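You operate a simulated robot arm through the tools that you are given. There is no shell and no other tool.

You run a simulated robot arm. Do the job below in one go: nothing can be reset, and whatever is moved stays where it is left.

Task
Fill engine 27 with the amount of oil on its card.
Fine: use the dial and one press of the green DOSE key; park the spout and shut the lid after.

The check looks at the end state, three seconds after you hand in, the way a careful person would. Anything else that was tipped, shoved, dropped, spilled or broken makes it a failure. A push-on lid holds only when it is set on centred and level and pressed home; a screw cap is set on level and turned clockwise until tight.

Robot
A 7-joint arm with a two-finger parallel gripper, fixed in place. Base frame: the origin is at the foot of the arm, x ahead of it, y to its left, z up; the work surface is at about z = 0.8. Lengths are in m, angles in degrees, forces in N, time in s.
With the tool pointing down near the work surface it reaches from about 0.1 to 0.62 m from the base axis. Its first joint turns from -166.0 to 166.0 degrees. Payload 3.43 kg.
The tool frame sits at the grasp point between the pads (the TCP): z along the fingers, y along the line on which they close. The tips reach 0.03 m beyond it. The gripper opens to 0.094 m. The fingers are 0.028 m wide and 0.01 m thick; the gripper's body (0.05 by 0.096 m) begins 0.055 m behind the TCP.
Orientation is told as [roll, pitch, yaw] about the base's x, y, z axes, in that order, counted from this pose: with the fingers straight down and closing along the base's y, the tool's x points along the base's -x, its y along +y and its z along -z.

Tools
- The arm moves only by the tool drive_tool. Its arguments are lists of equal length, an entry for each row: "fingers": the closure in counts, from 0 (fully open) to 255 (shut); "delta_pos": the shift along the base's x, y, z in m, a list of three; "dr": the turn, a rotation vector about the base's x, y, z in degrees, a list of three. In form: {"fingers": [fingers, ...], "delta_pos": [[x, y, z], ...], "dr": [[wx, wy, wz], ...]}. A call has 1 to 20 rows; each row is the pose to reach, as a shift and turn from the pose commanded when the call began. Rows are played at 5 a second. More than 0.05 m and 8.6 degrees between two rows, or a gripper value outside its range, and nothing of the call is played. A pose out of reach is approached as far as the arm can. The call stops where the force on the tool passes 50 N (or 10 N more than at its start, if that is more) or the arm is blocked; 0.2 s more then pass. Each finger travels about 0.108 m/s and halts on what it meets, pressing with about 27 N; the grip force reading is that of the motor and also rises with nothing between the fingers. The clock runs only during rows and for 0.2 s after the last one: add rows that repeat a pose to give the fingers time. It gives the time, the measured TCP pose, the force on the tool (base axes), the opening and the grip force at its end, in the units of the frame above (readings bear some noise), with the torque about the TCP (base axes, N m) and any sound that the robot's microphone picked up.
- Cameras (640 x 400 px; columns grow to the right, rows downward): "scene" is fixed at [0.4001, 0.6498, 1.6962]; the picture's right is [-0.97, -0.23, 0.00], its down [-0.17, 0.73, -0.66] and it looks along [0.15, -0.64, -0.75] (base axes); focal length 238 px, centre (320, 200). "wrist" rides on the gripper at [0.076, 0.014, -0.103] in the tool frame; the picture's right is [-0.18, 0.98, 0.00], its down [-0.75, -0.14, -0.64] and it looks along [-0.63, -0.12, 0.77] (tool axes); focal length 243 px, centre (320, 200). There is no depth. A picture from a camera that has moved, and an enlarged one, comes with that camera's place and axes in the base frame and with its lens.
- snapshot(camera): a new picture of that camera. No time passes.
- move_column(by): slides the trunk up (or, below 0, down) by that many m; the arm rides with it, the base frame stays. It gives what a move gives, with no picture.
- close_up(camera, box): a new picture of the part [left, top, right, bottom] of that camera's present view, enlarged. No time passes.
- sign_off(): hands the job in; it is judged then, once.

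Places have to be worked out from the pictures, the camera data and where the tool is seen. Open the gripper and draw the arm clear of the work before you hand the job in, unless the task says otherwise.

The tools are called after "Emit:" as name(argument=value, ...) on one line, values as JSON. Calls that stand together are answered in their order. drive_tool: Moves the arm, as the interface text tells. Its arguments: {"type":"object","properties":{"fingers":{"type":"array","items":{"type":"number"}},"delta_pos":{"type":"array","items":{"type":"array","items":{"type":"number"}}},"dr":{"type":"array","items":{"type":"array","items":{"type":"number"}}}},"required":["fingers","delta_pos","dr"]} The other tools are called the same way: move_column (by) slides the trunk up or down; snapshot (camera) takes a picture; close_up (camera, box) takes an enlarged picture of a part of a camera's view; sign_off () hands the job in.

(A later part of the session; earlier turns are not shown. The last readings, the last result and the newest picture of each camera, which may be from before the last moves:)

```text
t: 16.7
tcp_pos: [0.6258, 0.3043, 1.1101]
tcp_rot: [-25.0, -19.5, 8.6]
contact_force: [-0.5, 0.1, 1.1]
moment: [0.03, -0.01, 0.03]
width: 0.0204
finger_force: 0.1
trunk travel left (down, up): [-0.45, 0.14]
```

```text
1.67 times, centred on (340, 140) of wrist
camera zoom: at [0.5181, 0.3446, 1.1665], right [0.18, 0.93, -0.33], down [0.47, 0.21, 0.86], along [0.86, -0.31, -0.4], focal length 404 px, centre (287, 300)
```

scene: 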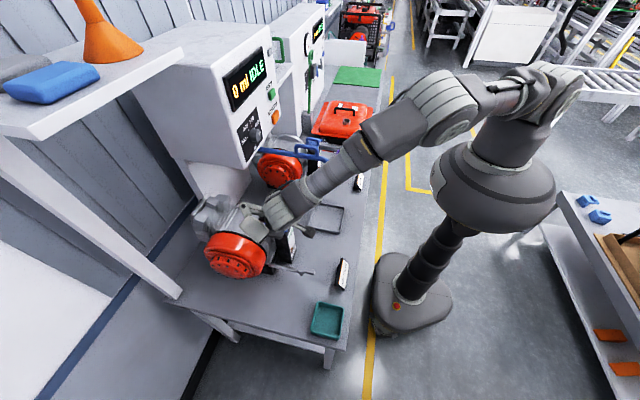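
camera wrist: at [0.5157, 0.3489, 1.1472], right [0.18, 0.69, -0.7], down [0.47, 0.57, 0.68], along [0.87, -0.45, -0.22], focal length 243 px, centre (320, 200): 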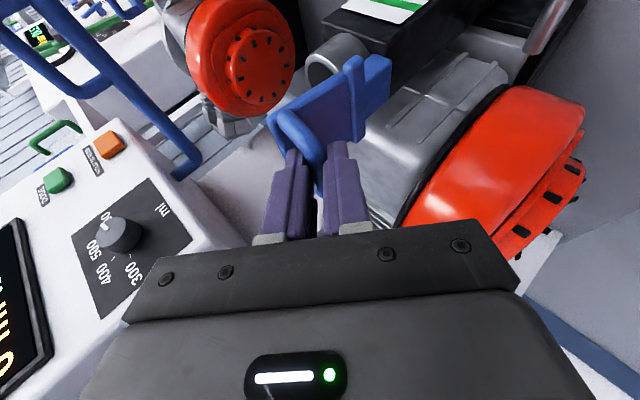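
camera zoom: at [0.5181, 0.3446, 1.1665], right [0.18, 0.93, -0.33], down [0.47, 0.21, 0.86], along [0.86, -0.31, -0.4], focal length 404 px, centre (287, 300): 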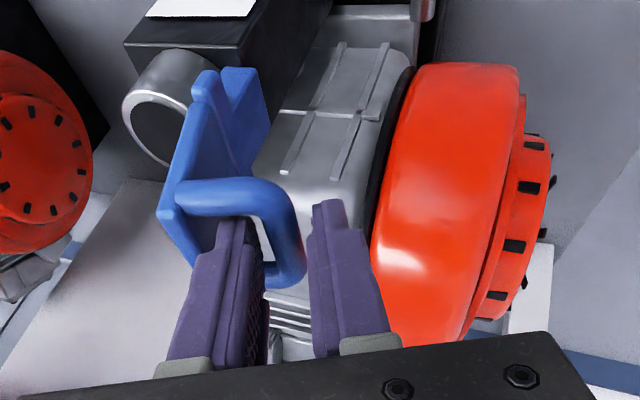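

Forces are zero and the lid stands open by itself. I withdraw the fingers upward along the lid plane and then lift clear.

Emit:
drive_tool(fingers=[200, 200, 200, 200, 200], delta_pos=[[0, 0.002, 0.012], [0, 0.004, 0.025], [0, 0.006, 0.045], [-0.01, 0.006, 0.08], [-0.02, 0.006, 0.12]], dr=[[0, 0, 0], [0, 0, 0], [0, 0, 0], [5, 0, 0], [12, 0, 0]])

Emit:
snapshot(camera="wrist")

Emit:
snapshot(camera="scene")

```text
t: 17.9
tcp_pos: [0.6037, 0.3089, 1.2306]
tcp_rot: [-12.0, -20.8, 4.0]
contact_force: [-0.3, 0.5, -0.6]
moment: [0.04, 0.01, 0.04]
width: 0.0204
finger_force: 0.0
trunk travel left (down, up): [-0.45, 0.14]
```

```text
taken
camera wrist: at [0.4962, 0.3358, 1.294], right [0.18, 0.98, -0.13], down [0.47, 0.03, 0.88], along [0.86, -0.22, -0.45], focal length 243 px, centre (320, 200)
```

wrist: 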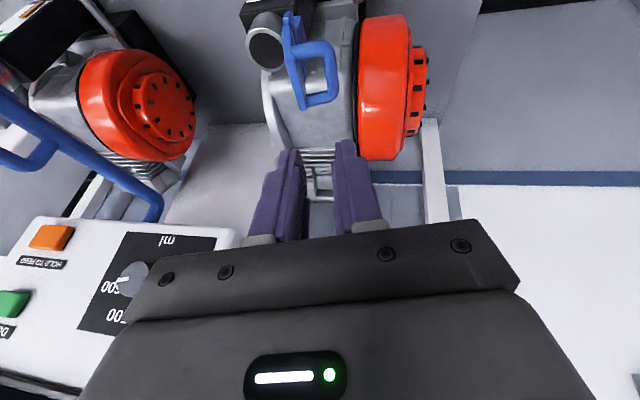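

```text
taken
```

scene: 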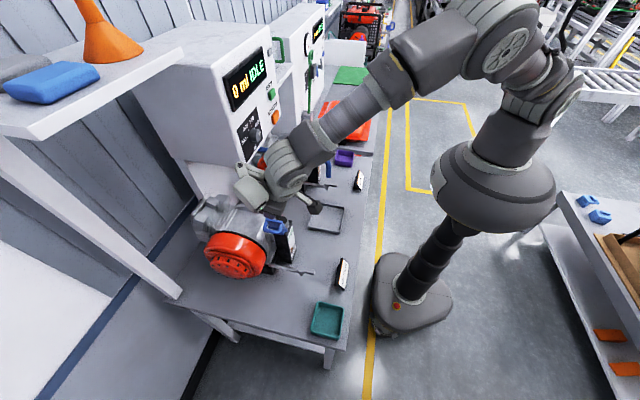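

The lid stays open and the neck mouth is exposed. I zoom in to locate the mouth centre.

Emit:
close_up(camera="wrist", box=[230, 0, 350, 120])

Emit:
close_up(camera="scene", box=[250, 205, 310, 245])

Emit:
close_up(camera="scene", box=[250, 130, 346, 190])

```text
3.33 times, centred on (290, 60) of wrist
camera zoom: at [0.4962, 0.3358, 1.294], right [0.18, 0.98, -0.13], down [0.47, 0.03, 0.88], along [0.86, -0.22, -0.45], focal length 809 px, centre (420, 667)
```

zoom: 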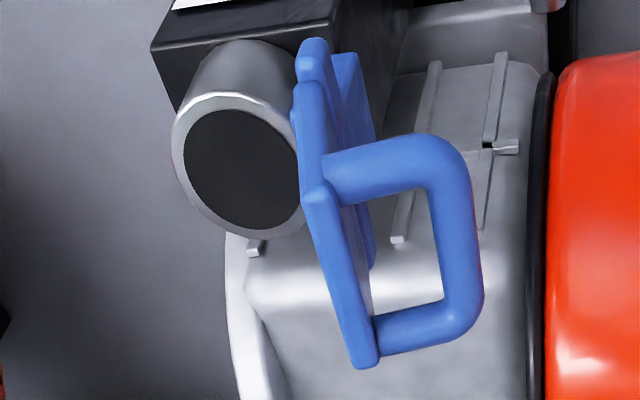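

```text
10.00 times, centred on (280, 225) of scene
camera zoom: at [0.4001, 0.6498, 1.6962], right [-0.97, -0.23, 0.0], down [-0.17, 0.73, -0.66], along [0.15, -0.64, -0.75], focal length 2375 px, centre (720, -50)
```

zoom: 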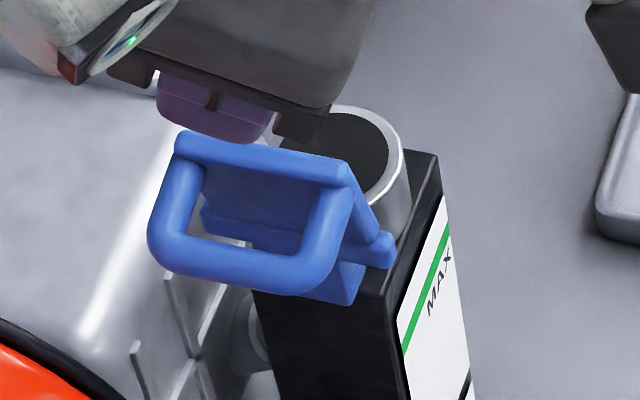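

```text
6.67 times, centred on (298, 160) of scene
camera zoom: at [0.4001, 0.6498, 1.6962], right [-0.97, -0.23, 0.0], down [-0.17, 0.73, -0.66], along [0.15, -0.64, -0.75], focal length 1583 px, centre (467, 467)
```

zoom: 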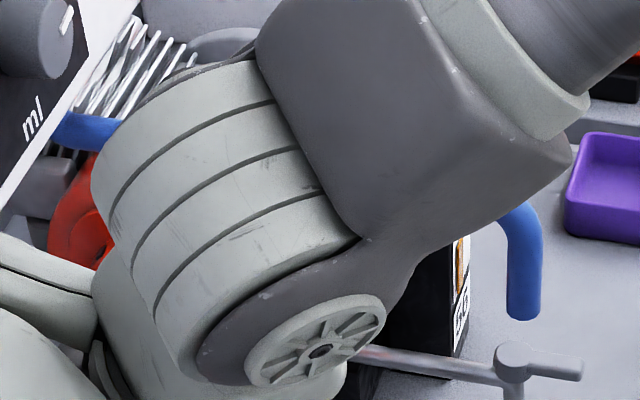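

The neck mouth centre is at about (0.631, 0.2205, 1.05), inner diameter about 36 mm. With the spout tip at (0.521, 0) this puts the spout pivot near (0.797, 0) with radius about 0.276, so a swing of about 53°. I move back to view the spout handle.

Emit:
drive_tool(fingers=[200, 150, 100, 100, 100, 100, 100, 100, 100], delta_pos=[[-0.02, -0.02, 0.03], [-0.05, -0.045, 0.05], [-0.08, -0.08, 0.06], [-0.11, -0.115, 0.07], [-0.13, -0.15, 0.08], [-0.15, -0.19, 0.09], [-0.17, -0.23, 0.1], [-0.18, -0.26, 0.1], [-0.18, -0.26, 0.1]], dr=[[3, 0, 0], [6, 0, 0], [9, 0, 0], [13, 0, 0], [13, 0, 0], [13, 0, 0], [13, 0, 0], [13, 0, 0], [13, 0, 0]])

Emit:
snapshot(camera="wrist")

Emit:
snapshot(camera="scene")

```text
t: 19.9
tcp_pos: [0.4278, 0.0535, 1.3292]
tcp_rot: [1.8, -21.2, -0.8]
contact_force: [-0.3, 1.0, 0.2]
moment: [0.0, 0.02, 0.01]
width: 0.0573
finger_force: 0.1
trunk travel left (down, up): [-0.45, 0.14]
```

```text
taken
camera wrist: at [0.3181, 0.0665, 1.398], right [0.18, 0.98, 0.09], down [0.47, -0.17, 0.87], along [0.86, -0.11, -0.49], focal length 243 px, centre (320, 200)
```

wrist: 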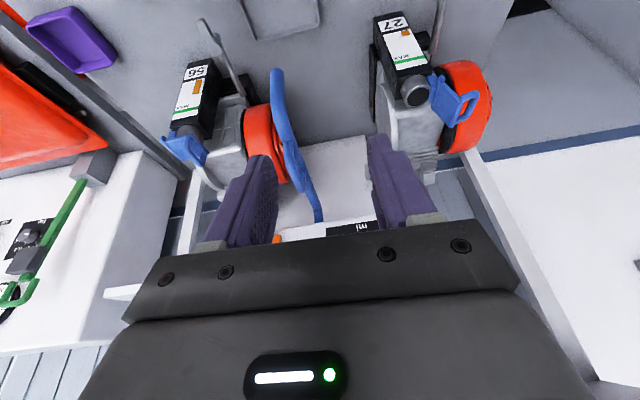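

```text
taken
```

scene: 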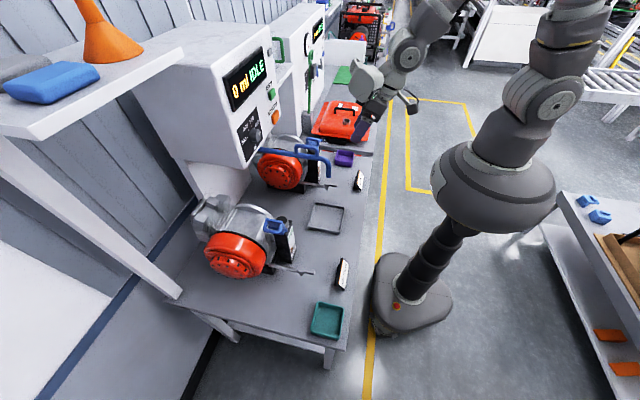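

Emit:
close_up(camera="wrist", box=[220, 50, 380, 240])

Emit:
close_up(camera="scene", box=[250, 130, 346, 190])

Emit:
close_up(camera="scene", box=[250, 205, 310, 245])

Emit:
close_up(camera="wrist", box=[365, 10, 495, 170])

```text
2.11 times, centred on (300, 145) of wrist
camera zoom: at [0.3181, 0.0665, 1.398], right [0.18, 0.98, 0.09], down [0.47, -0.17, 0.87], along [0.86, -0.11, -0.49], focal length 511 px, centre (362, 316)
```

zoom: 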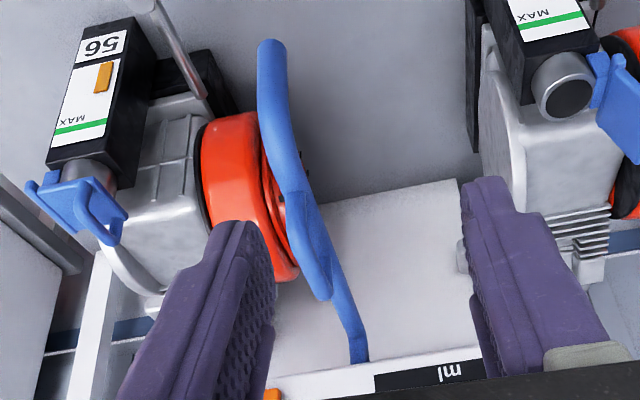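

```text
6.67 times, centred on (298, 160) of scene
camera zoom: at [0.4001, 0.6498, 1.6962], right [-0.97, -0.23, 0.0], down [-0.17, 0.73, -0.66], along [0.15, -0.64, -0.75], focal length 1583 px, centre (467, 467)
```

zoom: 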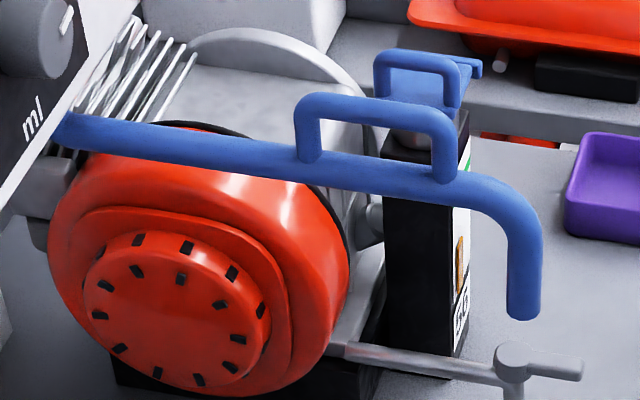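

```text
10.00 times, centred on (280, 225) of scene
camera zoom: at [0.4001, 0.6498, 1.6962], right [-0.97, -0.23, 0.0], down [-0.17, 0.73, -0.66], along [0.15, -0.64, -0.75], focal length 2375 px, centre (720, -50)
```

zoom: 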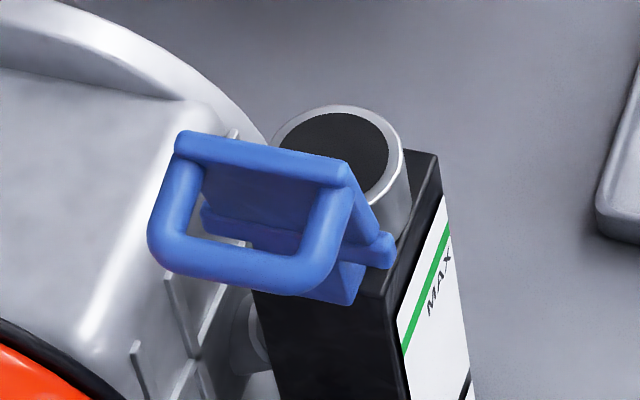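

```text
2.50 times, centred on (430, 90) of wrist
camera zoom: at [0.3181, 0.0665, 1.398], right [0.18, 0.98, 0.09], down [0.47, -0.17, 0.87], along [0.86, -0.11, -0.49], focal length 606 px, centre (45, 475)
```

zoom: 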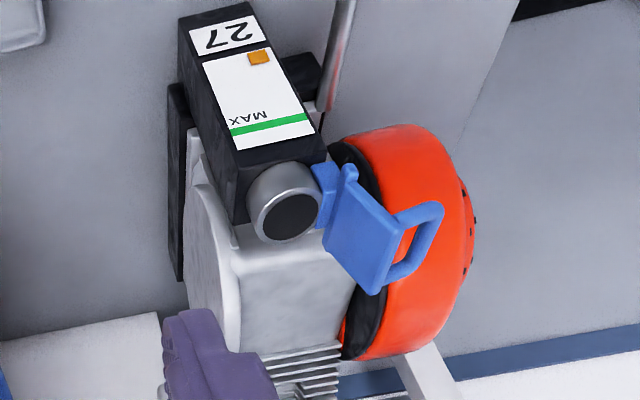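

The lid holds open, and the spout handle bar is at z ≈ 1.20 over x 0.56–0.645. The pipe top is at 1.16, and the pipe bends down outboard of the handle at x ≈ 0.545. I grip the pipe just outside the handle so the hand stays away from the panel, starting from above it.

Emit:
drive_tool(fingers=[100, 100, 100, 100, 100, 100], delta_pos=[[0.025, -0.014, -0.015], [0.05, -0.028, -0.03], [0.075, -0.042, -0.045], [0.1, -0.054, -0.055], [0.114, -0.0545, -0.06], [0.114, -0.0545, -0.06]], dr=[[-1.7, 1, 0], [-1.7, 1, 0], [-1.7, 1, 0], [-1.7, 1, 0], [-1.7, 1, 0], [-1.7, 1, 0]])

Emit:
snapshot(camera="wrist")

Emit:
close_up(camera="scene", box=[230, 90, 390, 190])

```text
t: 21.3
tcp_pos: [0.5399, -0.0041, 1.2713]
tcp_rot: [-0.1, -20.1, -0.3]
contact_force: [0.4, 0.2, 0.3]
moment: [0.02, -0.04, 0.01]
width: 0.0571
finger_force: 0.0
trunk travel left (down, up): [-0.45, 0.14]
```

```text
taken
camera wrist: at [0.4338, 0.0107, 1.3404], right [0.18, 0.98, 0.06], down [0.48, -0.14, 0.86], along [0.86, -0.12, -0.5], focal length 243 px, centre (320, 200)
```

wrist: 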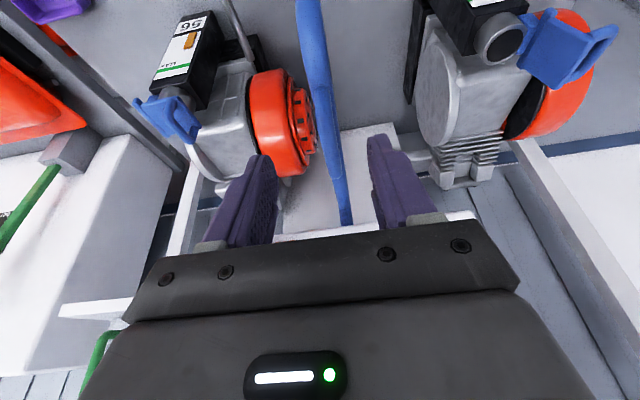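

```text
4.00 times, centred on (310, 140) of scene
camera zoom: at [0.4001, 0.6498, 1.6962], right [-0.97, -0.23, 0.0], down [-0.17, 0.73, -0.66], along [0.15, -0.64, -0.75], focal length 950 px, centre (360, 440)
```

zoom: 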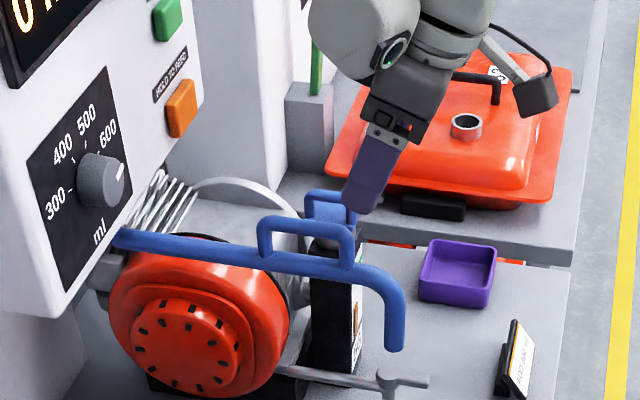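

The tool is lined up over the bend, with the pipe at y ≈ 0. I descend around it at x ≈ 0.542.

Emit:
drive_tool(fingers=[100, 100, 100, 100, 100], delta_pos=[[0.002, 0.004, -0.035], [0.002, 0.004, -0.07], [0.002, 0.004, -0.095], [0.002, 0.004, -0.113], [0.002, 0.004, -0.113]], dr=[[0, 0, 0], [0, 0, 0], [0, 0, 0], [0, 0, 0], [0, 0, 0]])

Emit:
snapshot(camera="wrist")

Emit:
close_up(camera="scene", box=[250, 120, 362, 190])

```text
t: 22.5
tcp_pos: [0.5422, 0.0008, 1.1556]
tcp_rot: [-0.1, -20.2, -0.4]
contact_force: [-0.8, 0.1, 0.1]
moment: [-0.04, -0.03, 0.03]
width: 0.0571
finger_force: 0.0
trunk travel left (down, up): [-0.45, 0.14]
```

```text
taken
camera wrist: at [0.435, 0.0151, 1.226], right [0.18, 0.98, 0.06], down [0.49, -0.14, 0.86], along [0.86, -0.12, -0.5], focal length 243 px, centre (320, 200)
```

wrist: 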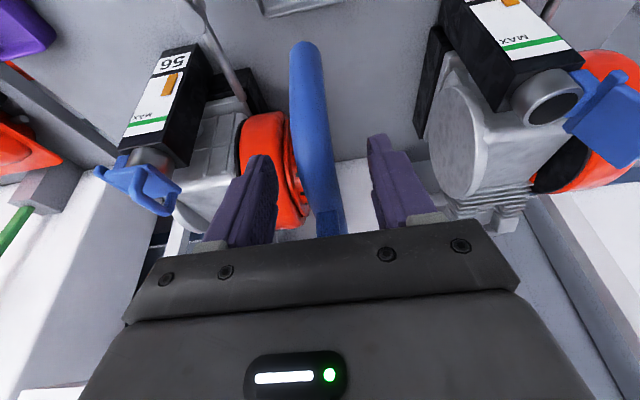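

```text
5.71 times, centred on (306, 155) of scene
camera zoom: at [0.4001, 0.6498, 1.6962], right [-0.97, -0.23, 0.0], down [-0.17, 0.73, -0.66], along [0.15, -0.64, -0.75], focal length 1357 px, centre (400, 457)
```

zoom: 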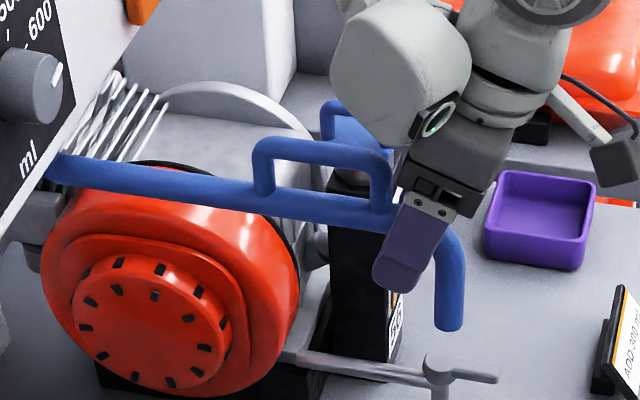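

The fingers straddle the pipe just outboard of the handle with no contact. I close on the pipe.

Emit:
drive_tool(fingers=[170, 255, 255, 255], delta_pos=[[0, 0, 0], [0, 0, 0], [0, 0, 0], [0, 0, 0]], dr=[[0, 0, 0], [0, 0, 0], [0, 0, 0], [0, 0, 0]])

Emit:
close_up(camera="scene", box=[250, 120, 362, 190])

```text
t: 23.5
tcp_pos: [0.5409, 0.0007, 1.1562]
tcp_rot: [-0.1, -20.2, -0.3]
contact_force: [0.0, -0.4, -1.6]
moment: [-0.02, -0.24, 0.03]
width: 0.0238
finger_force: 45.2
trunk travel left (down, up): [-0.45, 0.14]
```

```text
5.71 times, centred on (306, 155) of scene
camera zoom: at [0.4001, 0.6498, 1.6962], right [-0.97, -0.23, 0.0], down [-0.17, 0.73, -0.66], along [0.15, -0.64, -0.75], focal length 1357 px, centre (400, 457)
```

zoom: 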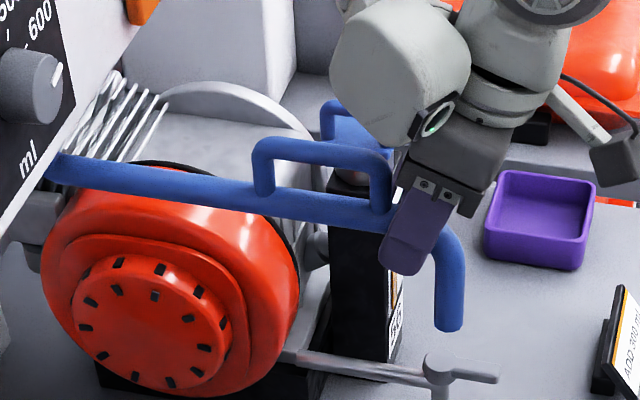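

The pipe is gripped (24 mm). I swing it about the estimated pivot, starting with 15° to check the side forces.

Emit:
drive_tool(fingers=[255, 255, 255, 255, 255], delta_pos=[[0.0006, 0.0167, 0], [0.0022, 0.0334, 0], [0.0049, 0.05, 0], [0.0087, 0.0663, 0], [0.0087, 0.0663, 0]], dr=[[0, 0, -3.75], [0, 0, -7.5], [0, 0, -11.25], [0, 0, -15], [0, 0, -15]])

Emit:
snapshot(camera="scene")

```text
t: 24.7
tcp_pos: [0.5511, 0.0663, 1.1564]
tcp_rot: [-0.2, -20.1, -15.3]
contact_force: [-13.5, 4.2, -11.6]
moment: [0.25, 0.02, 0.11]
width: 0.0238
finger_force: 45.0
trunk travel left (down, up): [-0.45, 0.14]
```

```text
taken
```

scene: 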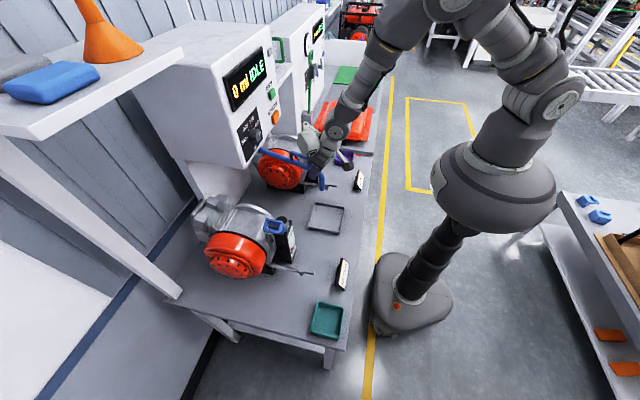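

The pipe follows, with about 14 N of outward force. I check the geometry before continuing.

Emit:
close_up(camera="scene", box=[250, 130, 346, 190])

Emit:
snapshot(camera="wrist")

```text
6.67 times, centred on (298, 160) of scene
camera zoom: at [0.4001, 0.6498, 1.6962], right [-0.97, -0.23, 0.0], down [-0.17, 0.73, -0.66], along [0.15, -0.64, -0.75], focal length 1583 px, centre (467, 467)
```

zoom: 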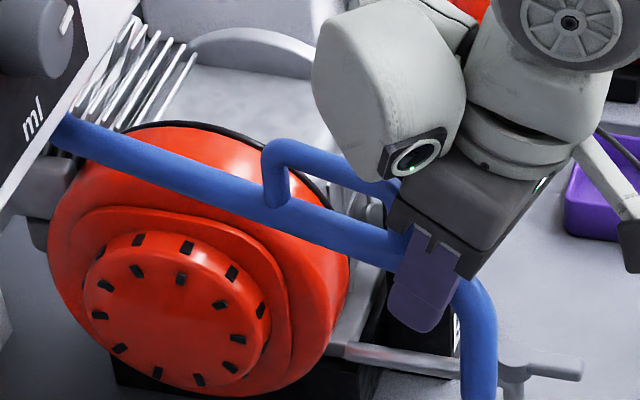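

```text
taken
camera wrist: at [0.4518, 0.1074, 1.2265], right [0.43, 0.9, 0.06], down [0.43, -0.26, 0.86], along [0.79, -0.34, -0.5], focal length 243 px, centre (320, 200)
```

wrist: 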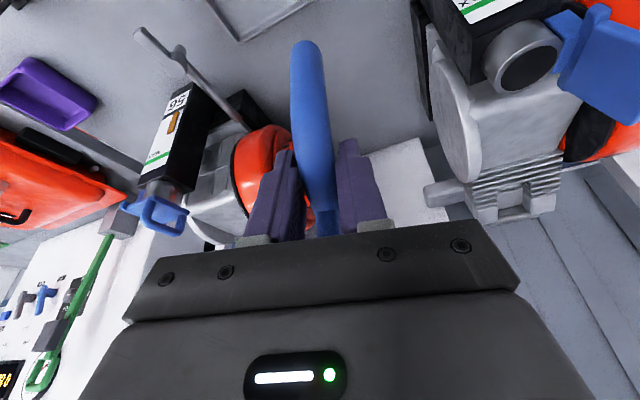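

The outward force looks like the finger edge against the handle leg, so I loosen the grip into a loose cage. I then continue pushing on the pipe along a slightly wider arc to about 30°.

Emit:
drive_tool(fingers=[160, 160, 160, 160, 160, 160, 160], delta_pos=[[-0.002, 0.0, 0], [-0.002, 0.001, 0], [0.002, 0.017, 0], [0.008, 0.0328, 0], [0.015, 0.048, 0], [0.023, 0.0632, 0], [0.023, 0.0632, 0]], dr=[[0, 0, 0], [0, 0, 0], [0, 0, -3.75], [0, 0, -7.5], [0, 0, -11.25], [0, 0, -15], [0, 0, -15]])

Emit:
snapshot(camera="scene")

Emit:
snapshot(camera="wrist")

```text
t: 26.3
tcp_pos: [0.5741, 0.13, 1.1583]
tcp_rot: [-0.1, -20.2, -30.4]
contact_force: [-0.9, 1.1, -0.5]
moment: [0.0, 0.02, 0.01]
width: 0.0351
finger_force: 0.0
trunk travel left (down, up): [-0.45, 0.14]
```

```text
taken
```

scene: 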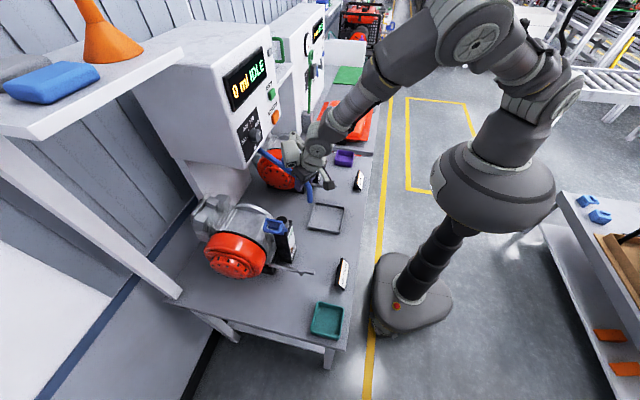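

```text
taken
camera wrist: at [0.49, 0.1955, 1.2275], right [0.65, 0.76, 0.06], down [0.35, -0.37, 0.86], along [0.68, -0.54, -0.5], focal length 243 px, centre (320, 200)
```

wrist: 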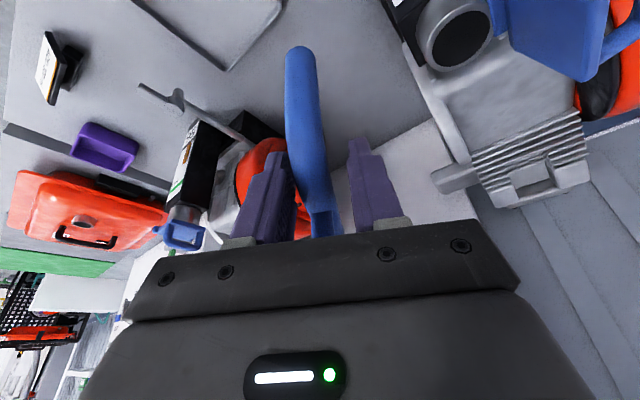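

The spout swings freely with almost no force. I continue to about 45° and then measure where the tip is relative to the neck.

Emit:
drive_tool(fingers=[160, 160, 160, 160, 160], delta_pos=[[0.009, 0.0143, 0], [0.0188, 0.0281, 0], [0.0297, 0.0412, 0], [0.0412, 0.0536, 0], [0.0412, 0.0536, 0]], dr=[[0, 0, -3.75], [0, 0, -7.5], [0, 0, -11.25], [0, 0, -15], [0, 0, -15]])

Emit:
snapshot(camera="scene")

Emit:
close_up(camera="scene", box=[250, 160, 346, 240])

Emit:
snapshot(camera="wrist")

```text
t: 27.5
tcp_pos: [0.6141, 0.18, 1.1555]
tcp_rot: [-0.1, -20.2, -45.4]
contact_force: [0.7, 0.1, -0.5]
moment: [0.0, 0.01, -0.04]
width: 0.0353
finger_force: 0.0
trunk travel left (down, up): [-0.45, 0.14]
```

```text
taken
```

scene: 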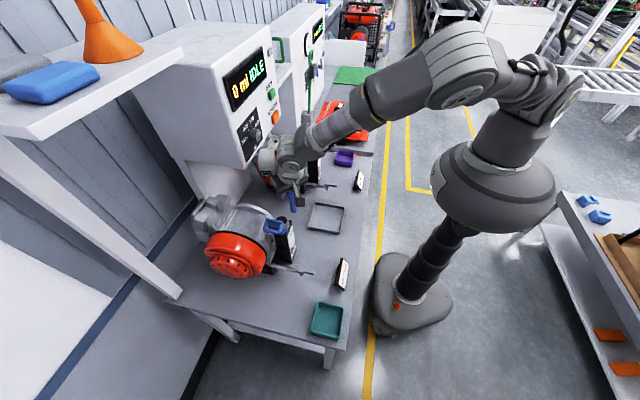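

```text
5.00 times, centred on (298, 200) of scene
camera zoom: at [0.4001, 0.6498, 1.6962], right [-0.97, -0.23, 0.0], down [-0.17, 0.73, -0.66], along [0.15, -0.64, -0.75], focal length 1188 px, centre (430, 200)
```

zoom: 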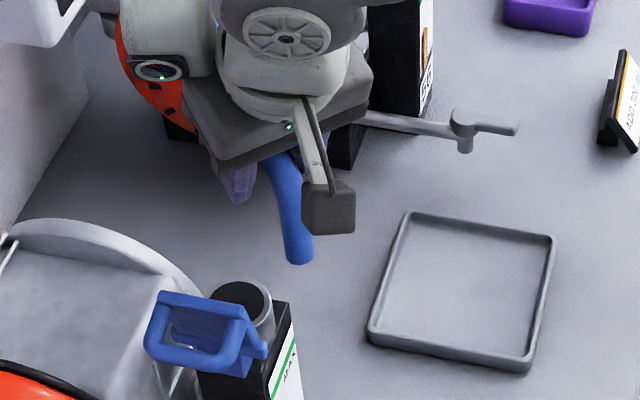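

```text
taken
camera wrist: at [0.549, 0.2663, 1.2256], right [0.82, 0.57, 0.06], down [0.24, -0.44, 0.86], along [0.52, -0.69, -0.5], focal length 243 px, centre (320, 200)
```

wrist: 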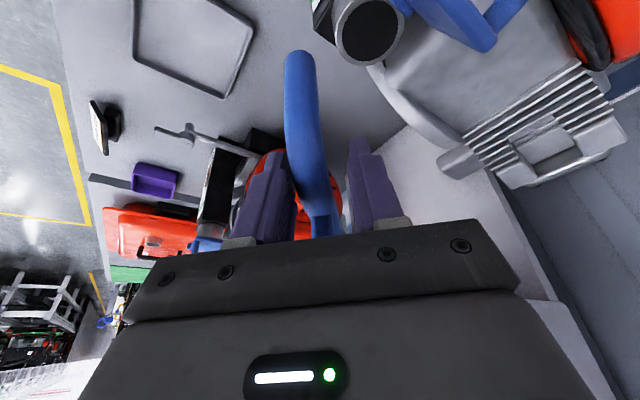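

The tip reads about (0.60, 0.185), roughly 10° short of the neck at (0.631, 0.2195). I advance another 6° and measure again.

Emit:
drive_tool(fingers=[160, 160, 160], delta_pos=[[0.0099, 0.0092, 0], [0.0199, 0.0179, 0], [0.0199, 0.0179, 0]], dr=[[0, 0, -3], [0, 0, -6], [0, 0, -6]])

Emit:
close_up(camera="scene", box=[258, 190, 322, 250])

Emit:
snapshot(camera="wrist")

```text
t: 28.3
tcp_pos: [0.634, 0.1986, 1.1582]
tcp_rot: [-0.1, -20.3, -51.3]
contact_force: [0.4, 1.1, 1.0]
moment: [0.0, -0.02, -0.05]
width: 0.0359
finger_force: 0.9
trunk travel left (down, up): [-0.45, 0.14]
```

```text
6.67 times, centred on (290, 220) of scene
camera zoom: at [0.4001, 0.6498, 1.6962], right [-0.97, -0.23, 0.0], down [-0.17, 0.73, -0.66], along [0.15, -0.64, -0.75], focal length 1583 px, centre (520, 67)
```

zoom: 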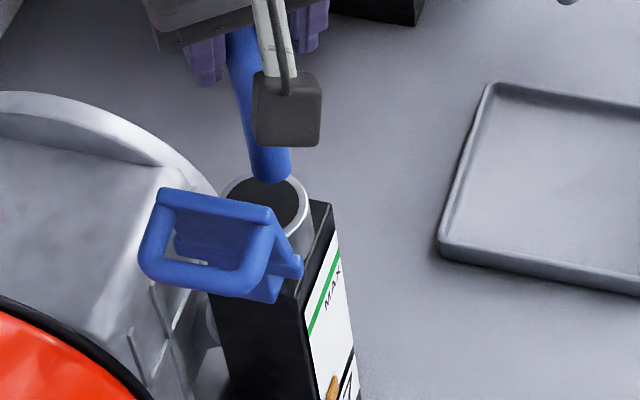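

```text
taken
camera wrist: at [0.579, 0.2908, 1.227], right [0.88, 0.48, 0.06], down [0.19, -0.47, 0.86], along [0.44, -0.74, -0.5], focal length 243 px, centre (320, 200)
```

wrist: 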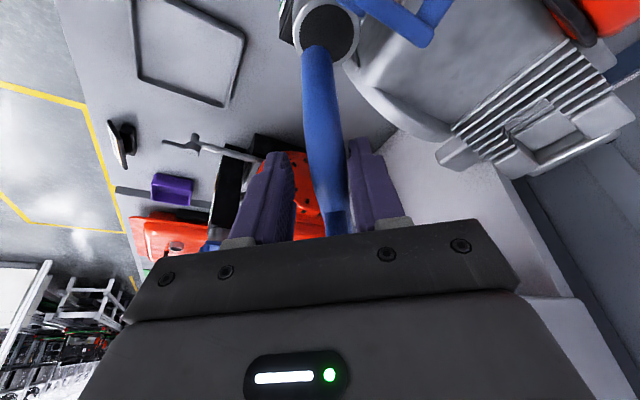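

The tip is now almost over the neck. I zoom in to judge the residual offset.

Emit:
close_up(camera="wrist", box=[270, 0, 390, 80])

Emit:
close_up(camera="scene", box=[270, 200, 310, 235])

```text
5.00 times, centred on (330, 40) of wrist
camera zoom: at [0.579, 0.2908, 1.227], right [0.88, 0.48, 0.06], down [0.19, -0.47, 0.86], along [0.44, -0.74, -0.5], focal length 1213 px, centre (270, 1000)
```

zoom: 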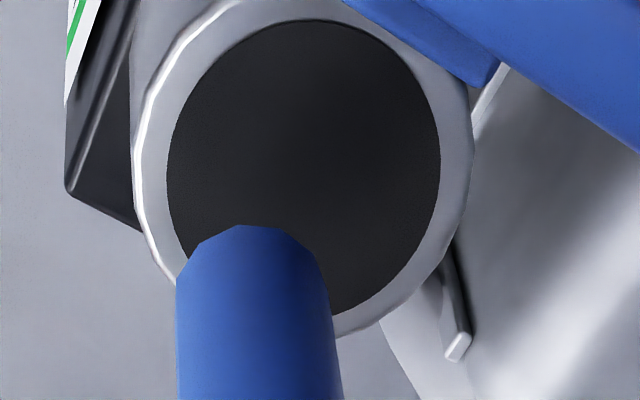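

```text
11.43 times, centred on (290, 218) of scene
camera zoom: at [0.4001, 0.6498, 1.6962], right [-0.97, -0.23, 0.0], down [-0.17, 0.73, -0.66], along [0.15, -0.64, -0.75], focal length 2714 px, centre (663, 0)
```

zoom: 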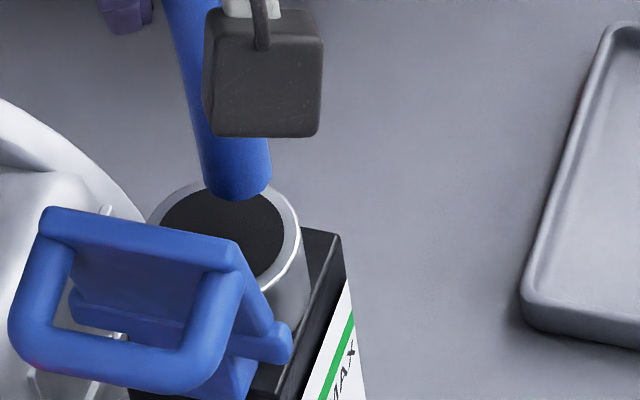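

Using a tip height of about 1.073, the tip is about 8 mm short along the arc, and the arc passes over the neck centre. I grip the pipe to centre it in the fingers and move it the last few degrees.

Emit:
drive_tool(fingers=[210, 255, 255, 255, 255, 255], delta_pos=[[0, 0, 0], [0, 0, 0], [0, 0, 0], [0.0055, 0.0043, 0], [0.0109, 0.0085, 0], [0.0109, 0.0085, 0]], dr=[[0, 0, 0], [0, 0, 0], [0, 0, 0], [0, 0, -1.5], [0, 0, -3], [0, 0, -3]])

Emit:
close_up(camera="wrist", box=[270, 0, 390, 80])

Emit:
close_up(camera="scene", box=[270, 200, 310, 235])

Emit:
snapshot(camera="wrist")

```text
t: 29.7
tcp_pos: [0.6451, 0.2073, 1.1574]
tcp_rot: [-0.2, -20.2, -54.3]
contact_force: [1.8, -4.3, 1.1]
moment: [0.01, 0.06, -0.03]
width: 0.0236
finger_force: 45.2
trunk travel left (down, up): [-0.45, 0.14]
```

```text
5.00 times, centred on (330, 40) of wrist
camera zoom: at [0.5951, 0.3022, 1.227], right [0.9, 0.43, 0.06], down [0.17, -0.48, 0.86], along [0.4, -0.77, -0.5], focal length 1213 px, centre (270, 1000)
```

zoom: 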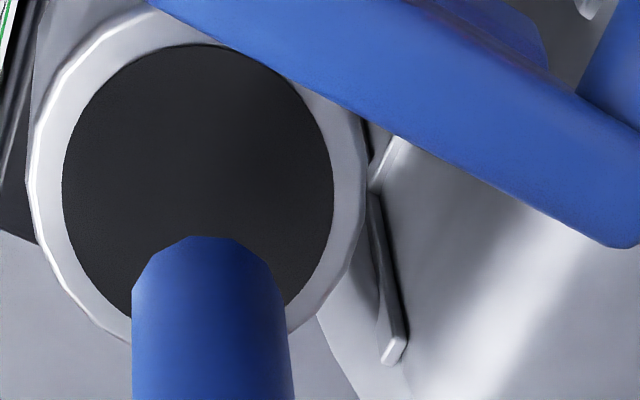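

```text
11.43 times, centred on (290, 218) of scene
camera zoom: at [0.4001, 0.6498, 1.6962], right [-0.97, -0.23, 0.0], down [-0.17, 0.73, -0.66], along [0.15, -0.64, -0.75], focal length 2714 px, centre (663, 0)
```

zoom: 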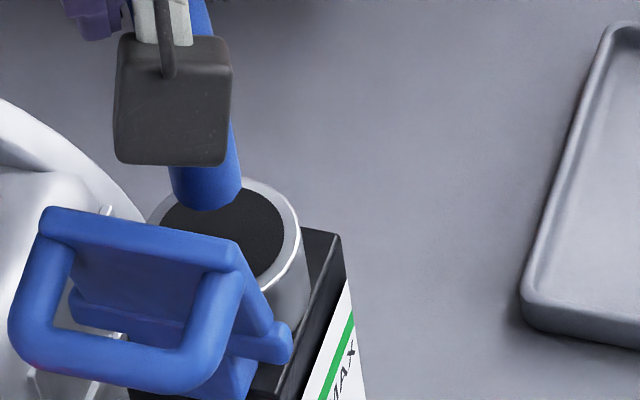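

```text
taken
camera wrist: at [0.5951, 0.3022, 1.227], right [0.9, 0.43, 0.06], down [0.17, -0.48, 0.86], along [0.4, -0.77, -0.5], focal length 243 px, centre (320, 200)
```

wrist: 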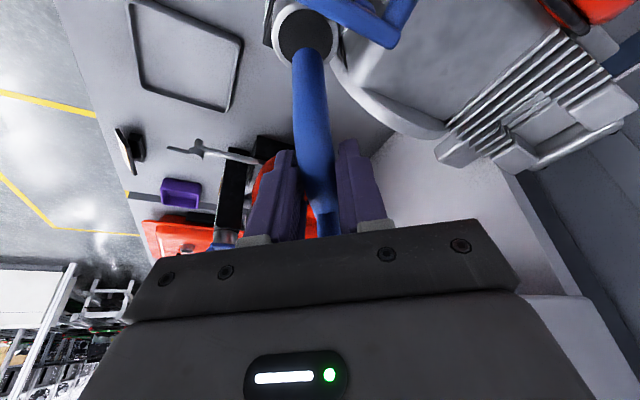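

From both cameras the tip is now within about 2–3 mm of the neck centre. I release the pipe and check that it stays put.

Emit:
drive_tool(fingers=[200, 150, 120, 110], delta_pos=[[0, 0, 0], [0, 0, 0], [0, 0, 0], [0, 0, 0]], dr=[[0, 0, 0], [0, 0, 0], [0, 0, 0], [0, 0, 0]])

Emit:
close_up(camera="wrist", box=[270, 0, 390, 80])

Emit:
snapshot(camera="wrist")

```text
t: 30.7
tcp_pos: [0.6445, 0.2091, 1.1579]
tcp_rot: [-0.2, -20.2, -54.3]
contact_force: [-0.3, -0.2, -1.1]
moment: [-0.03, -0.02, -0.05]
width: 0.0538
finger_force: 0.1
trunk travel left (down, up): [-0.45, 0.14]
```

```text
5.00 times, centred on (330, 40) of wrist
camera zoom: at [0.5944, 0.3038, 1.227], right [0.9, 0.43, 0.06], down [0.17, -0.48, 0.86], along [0.4, -0.77, -0.5], focal length 1213 px, centre (270, 1000)
```

zoom: 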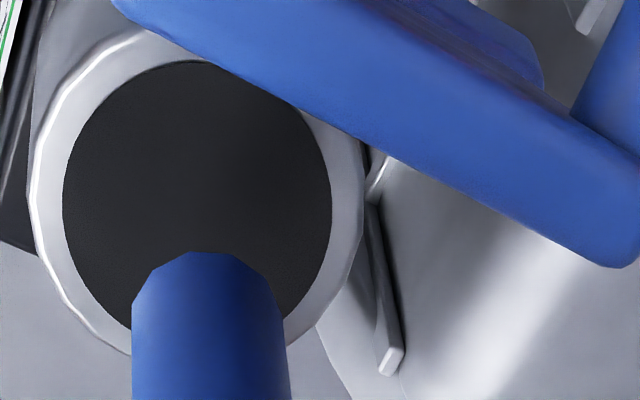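

```text
taken
camera wrist: at [0.5944, 0.3038, 1.227], right [0.9, 0.43, 0.06], down [0.17, -0.48, 0.86], along [0.4, -0.77, -0.5], focal length 243 px, centre (320, 200)
```

wrist: 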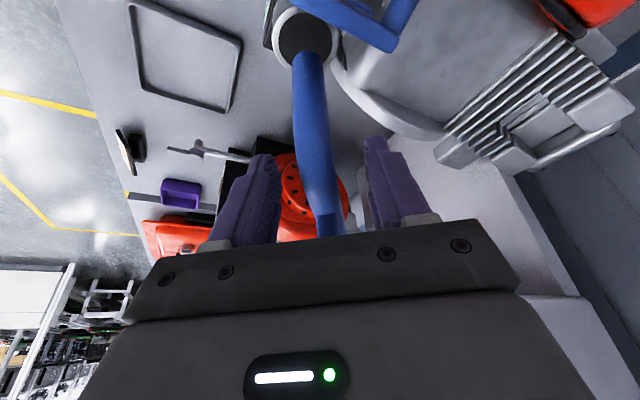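

The spout stays centred over the neck. I withdraw straight up and then back away.

Emit:
drive_tool(fingers=[110, 110, 110, 110, 110, 110, 110], delta_pos=[[-0.002, 0.0024, 0.02], [-0.002, 0.0024, 0.05], [-0.003, 0.003, 0.085], [-0.005, 0.004, 0.12], [-0.03, 0.01, 0.15], [-0.07, 0.01, 0.16], [-0.11, 0.01, 0.17]], dr=[[0, 0, 0], [0, 0, 0], [0, 0, 0], [0, 0, 0], [0, 0, 6], [0, 0, 12], [0, 0, 18]])

Emit:
snapshot(camera="scene")

Emit:
close_up(camera="scene", box=[245, 130, 341, 240])

Emit:
snapshot(camera="wrist")

```text
t: 32.3
tcp_pos: [0.5342, 0.219, 1.3298]
tcp_rot: [-0.1, -20.2, -36.2]
contact_force: [-0.5, -0.7, 0.3]
moment: [0.02, -0.02, -0.01]
width: 0.0535
finger_force: 0.1
trunk travel left (down, up): [-0.45, 0.14]
```

```text
taken
```

scene: 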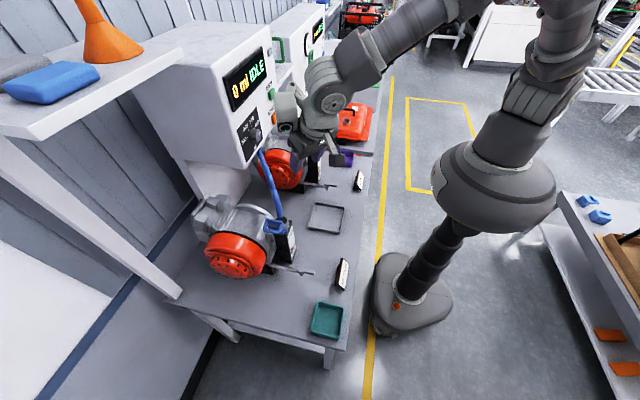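

```text
3.64 times, centred on (293, 185) of scene
camera zoom: at [0.4001, 0.6498, 1.6962], right [-0.97, -0.23, 0.0], down [-0.17, 0.73, -0.66], along [0.15, -0.64, -0.75], focal length 864 px, centre (418, 254)
```

zoom: 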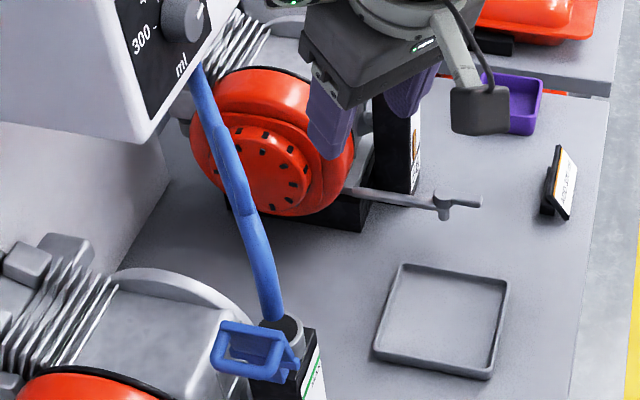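

```text
taken
camera wrist: at [0.4577, 0.2942, 1.3996], right [0.72, 0.69, 0.06], down [0.31, -0.4, 0.86], along [0.62, -0.6, -0.5], focal length 243 px, centre (320, 200)
```

wrist: 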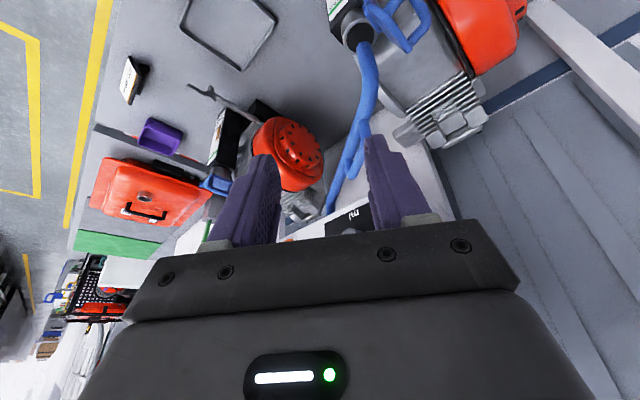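

The spout hangs over the neck and the lid is open. Now the dial: first I back off and undo the yaw.

Emit:
drive_tool(fingers=[110, 110, 110, 110, 110, 110], delta_pos=[[-0.015, -0.02, 0.005], [-0.03, -0.045, 0.01], [-0.05, -0.07, 0.015], [-0.07, -0.1, 0.02], [-0.085, -0.13, 0.02], [-0.085, -0.135, 0.02]], dr=[[0, 0, 7], [0, 0, 14], [0, 0, 21], [0, 0, 28], [0, 0, 36], [0, 0, 36]])

Emit:
snapshot(camera="wrist")

```text
t: 33.7
tcp_pos: [0.4522, 0.0842, 1.3452]
tcp_rot: [-0.2, -20.2, -0.2]
contact_force: [0.4, 0.5, -0.4]
moment: [0.01, -0.02, 0.01]
width: 0.0536
finger_force: 0.1
trunk travel left (down, up): [-0.45, 0.14]
```

```text
taken
camera wrist: at [0.346, 0.0992, 1.415], right [0.18, 0.98, 0.06], down [0.48, -0.14, 0.86], along [0.86, -0.12, -0.5], focal length 243 px, centre (320, 200)
```

wrist: 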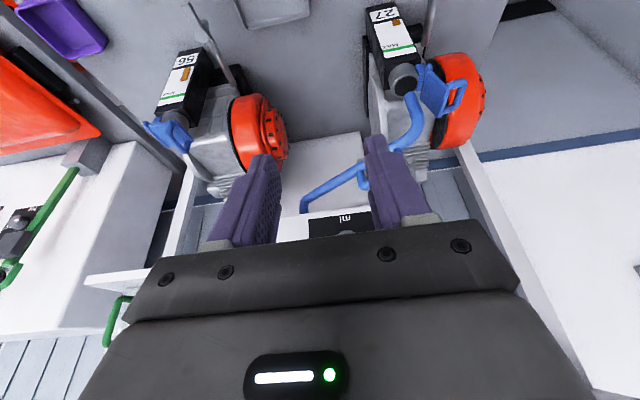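

I pitch the tool up to horizontal, pointing at the panel in line with the knob, and stop well short of it.

Emit:
drive_tool(fingers=[110, 110, 110, 110, 110, 110, 110, 110, 110, 110, 110], delta_pos=[[0.01, 0, -0.007], [0.02, 0, -0.014], [0.03, 0, -0.021], [0.04, 0, -0.028], [0.05, 0, -0.035], [0.06, 0, -0.042], [0.07, 0, -0.049], [0.08, 0, -0.056], [0.09, 0, -0.063], [0.1, -0.001, -0.069], [0.1, -0.001, -0.069]], dr=[[0, -7, 0], [0, -14, 0], [0, -21, 0], [0, -28, 0], [0, -35, 0], [0, -42, 0], [0, -49, 0], [0, -56, 0], [0, -63, 0], [0, -70, 0], [0, -70, 0]])

Emit:
snapshot(camera="wrist")

Emit:
snapshot(camera="scene")

```text
t: 36.1
tcp_pos: [0.5508, 0.0823, 1.2771]
tcp_rot: [133.8, -89.7, -133.9]
contact_force: [0.1, -0.7, 0.5]
moment: [0.02, 0.0, 0.02]
width: 0.0536
finger_force: 0.0
trunk travel left (down, up): [-0.45, 0.14]
```

```text
taken
camera wrist: at [0.4493, 0.0976, 1.2006], right [0.0, 0.98, 0.19], down [-0.65, -0.14, 0.75], along [0.76, -0.12, 0.63], focal length 243 px, centre (320, 200)
```

wrist: 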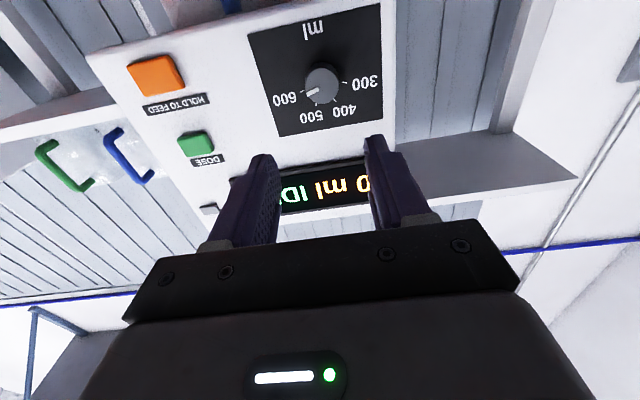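

```text
taken
```

scene: 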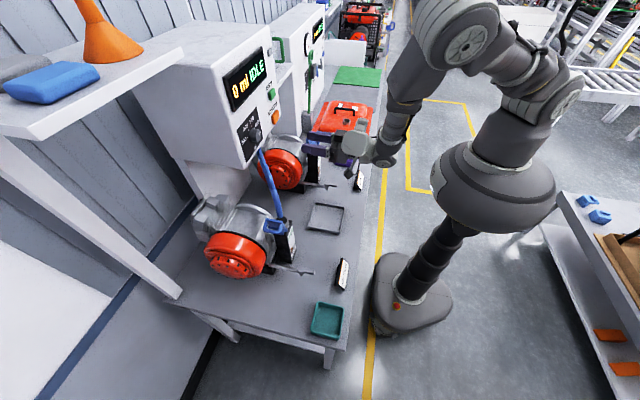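

Emit:
close_up(camera="wrist", box=[260, 20, 400, 140])

Emit:
close_up(camera="wrist", box=[110, 40, 250, 180])

```text
3.33 times, centred on (330, 80) of wrist
camera zoom: at [0.4493, 0.0976, 1.2006], right [0.0, 0.98, 0.19], down [-0.65, -0.14, 0.75], along [0.76, -0.12, 0.63], focal length 809 px, centre (287, 600)
```

zoom: 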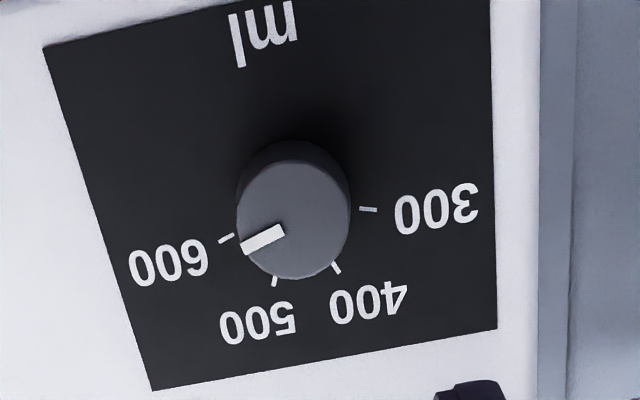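

```text
2.86 times, centred on (180, 110) of wrist
camera zoom: at [0.4493, 0.0976, 1.2006], right [0.0, 0.98, 0.19], down [-0.65, -0.14, 0.75], along [0.76, -0.12, 0.63], focal length 693 px, centre (720, 457)
```

zoom: 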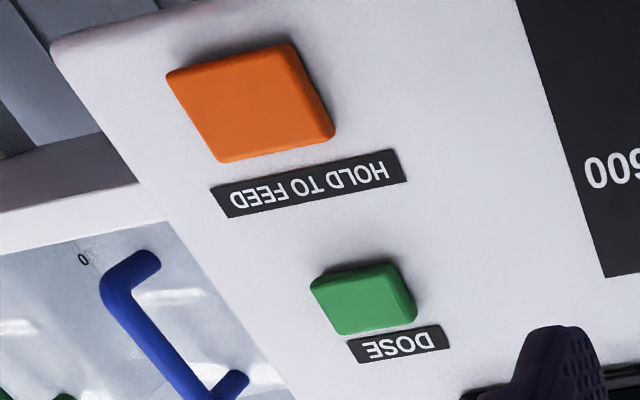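

The knob centre refines to (0.728, 0.085, 1.2745), with its pointer at 600. I shift to be coaxial and advance to just short of the knob.

Emit:
drive_tool(fingers=[110, 110, 110, 110, 110, 110], delta_pos=[[0.03, 0.0025, -0.0026], [0.06, 0.0025, -0.0026], [0.09, 0.0025, -0.0026], [0.115, 0.0025, -0.0026], [0.13, 0.0025, -0.0026], [0.13, 0.0025, -0.0026]], dr=[[0, 0, 0], [0, 0, 0], [0, 0, 0], [0, 0, 0], [0, 0, 0], [0, 0, 0]])

Emit:
snapshot(camera="wrist")

Emit:
close_up(camera="scene", box=[220, 90, 348, 170])

```text
t: 37.5
tcp_pos: [0.6825, 0.0838, 1.2773]
tcp_rot: [121.8, -89.8, -122.0]
contact_force: [-0.2, -0.1, 0.2]
moment: [0.0, 0.03, -0.01]
width: 0.0533
finger_force: 0.0
trunk travel left (down, up): [-0.45, 0.14]
```

```text
taken
camera wrist: at [0.5798, 0.0995, 1.2003], right [0.0, 0.98, 0.19], down [-0.64, -0.14, 0.75], along [0.76, -0.12, 0.63], focal length 243 px, centre (320, 200)
```

wrist: 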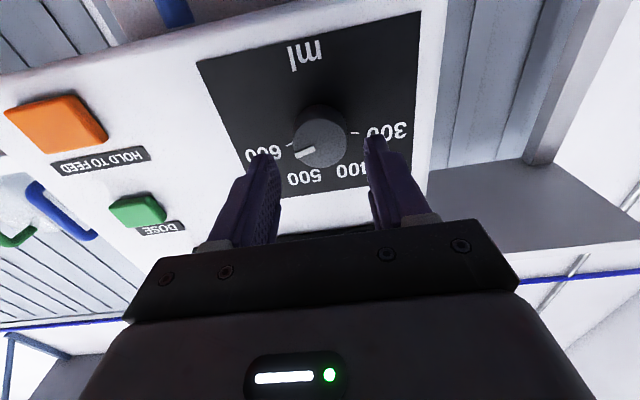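

```text
5.00 times, centred on (284, 130) of scene
camera zoom: at [0.4001, 0.6498, 1.6962], right [-0.97, -0.23, 0.0], down [-0.17, 0.73, -0.66], along [0.15, -0.64, -0.75], focal length 1188 px, centre (500, 550)
```

zoom: 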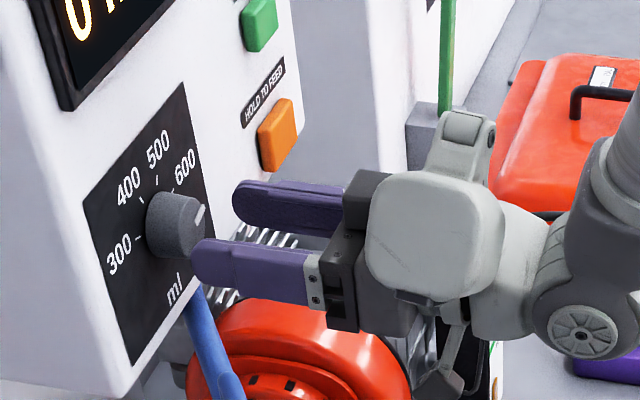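

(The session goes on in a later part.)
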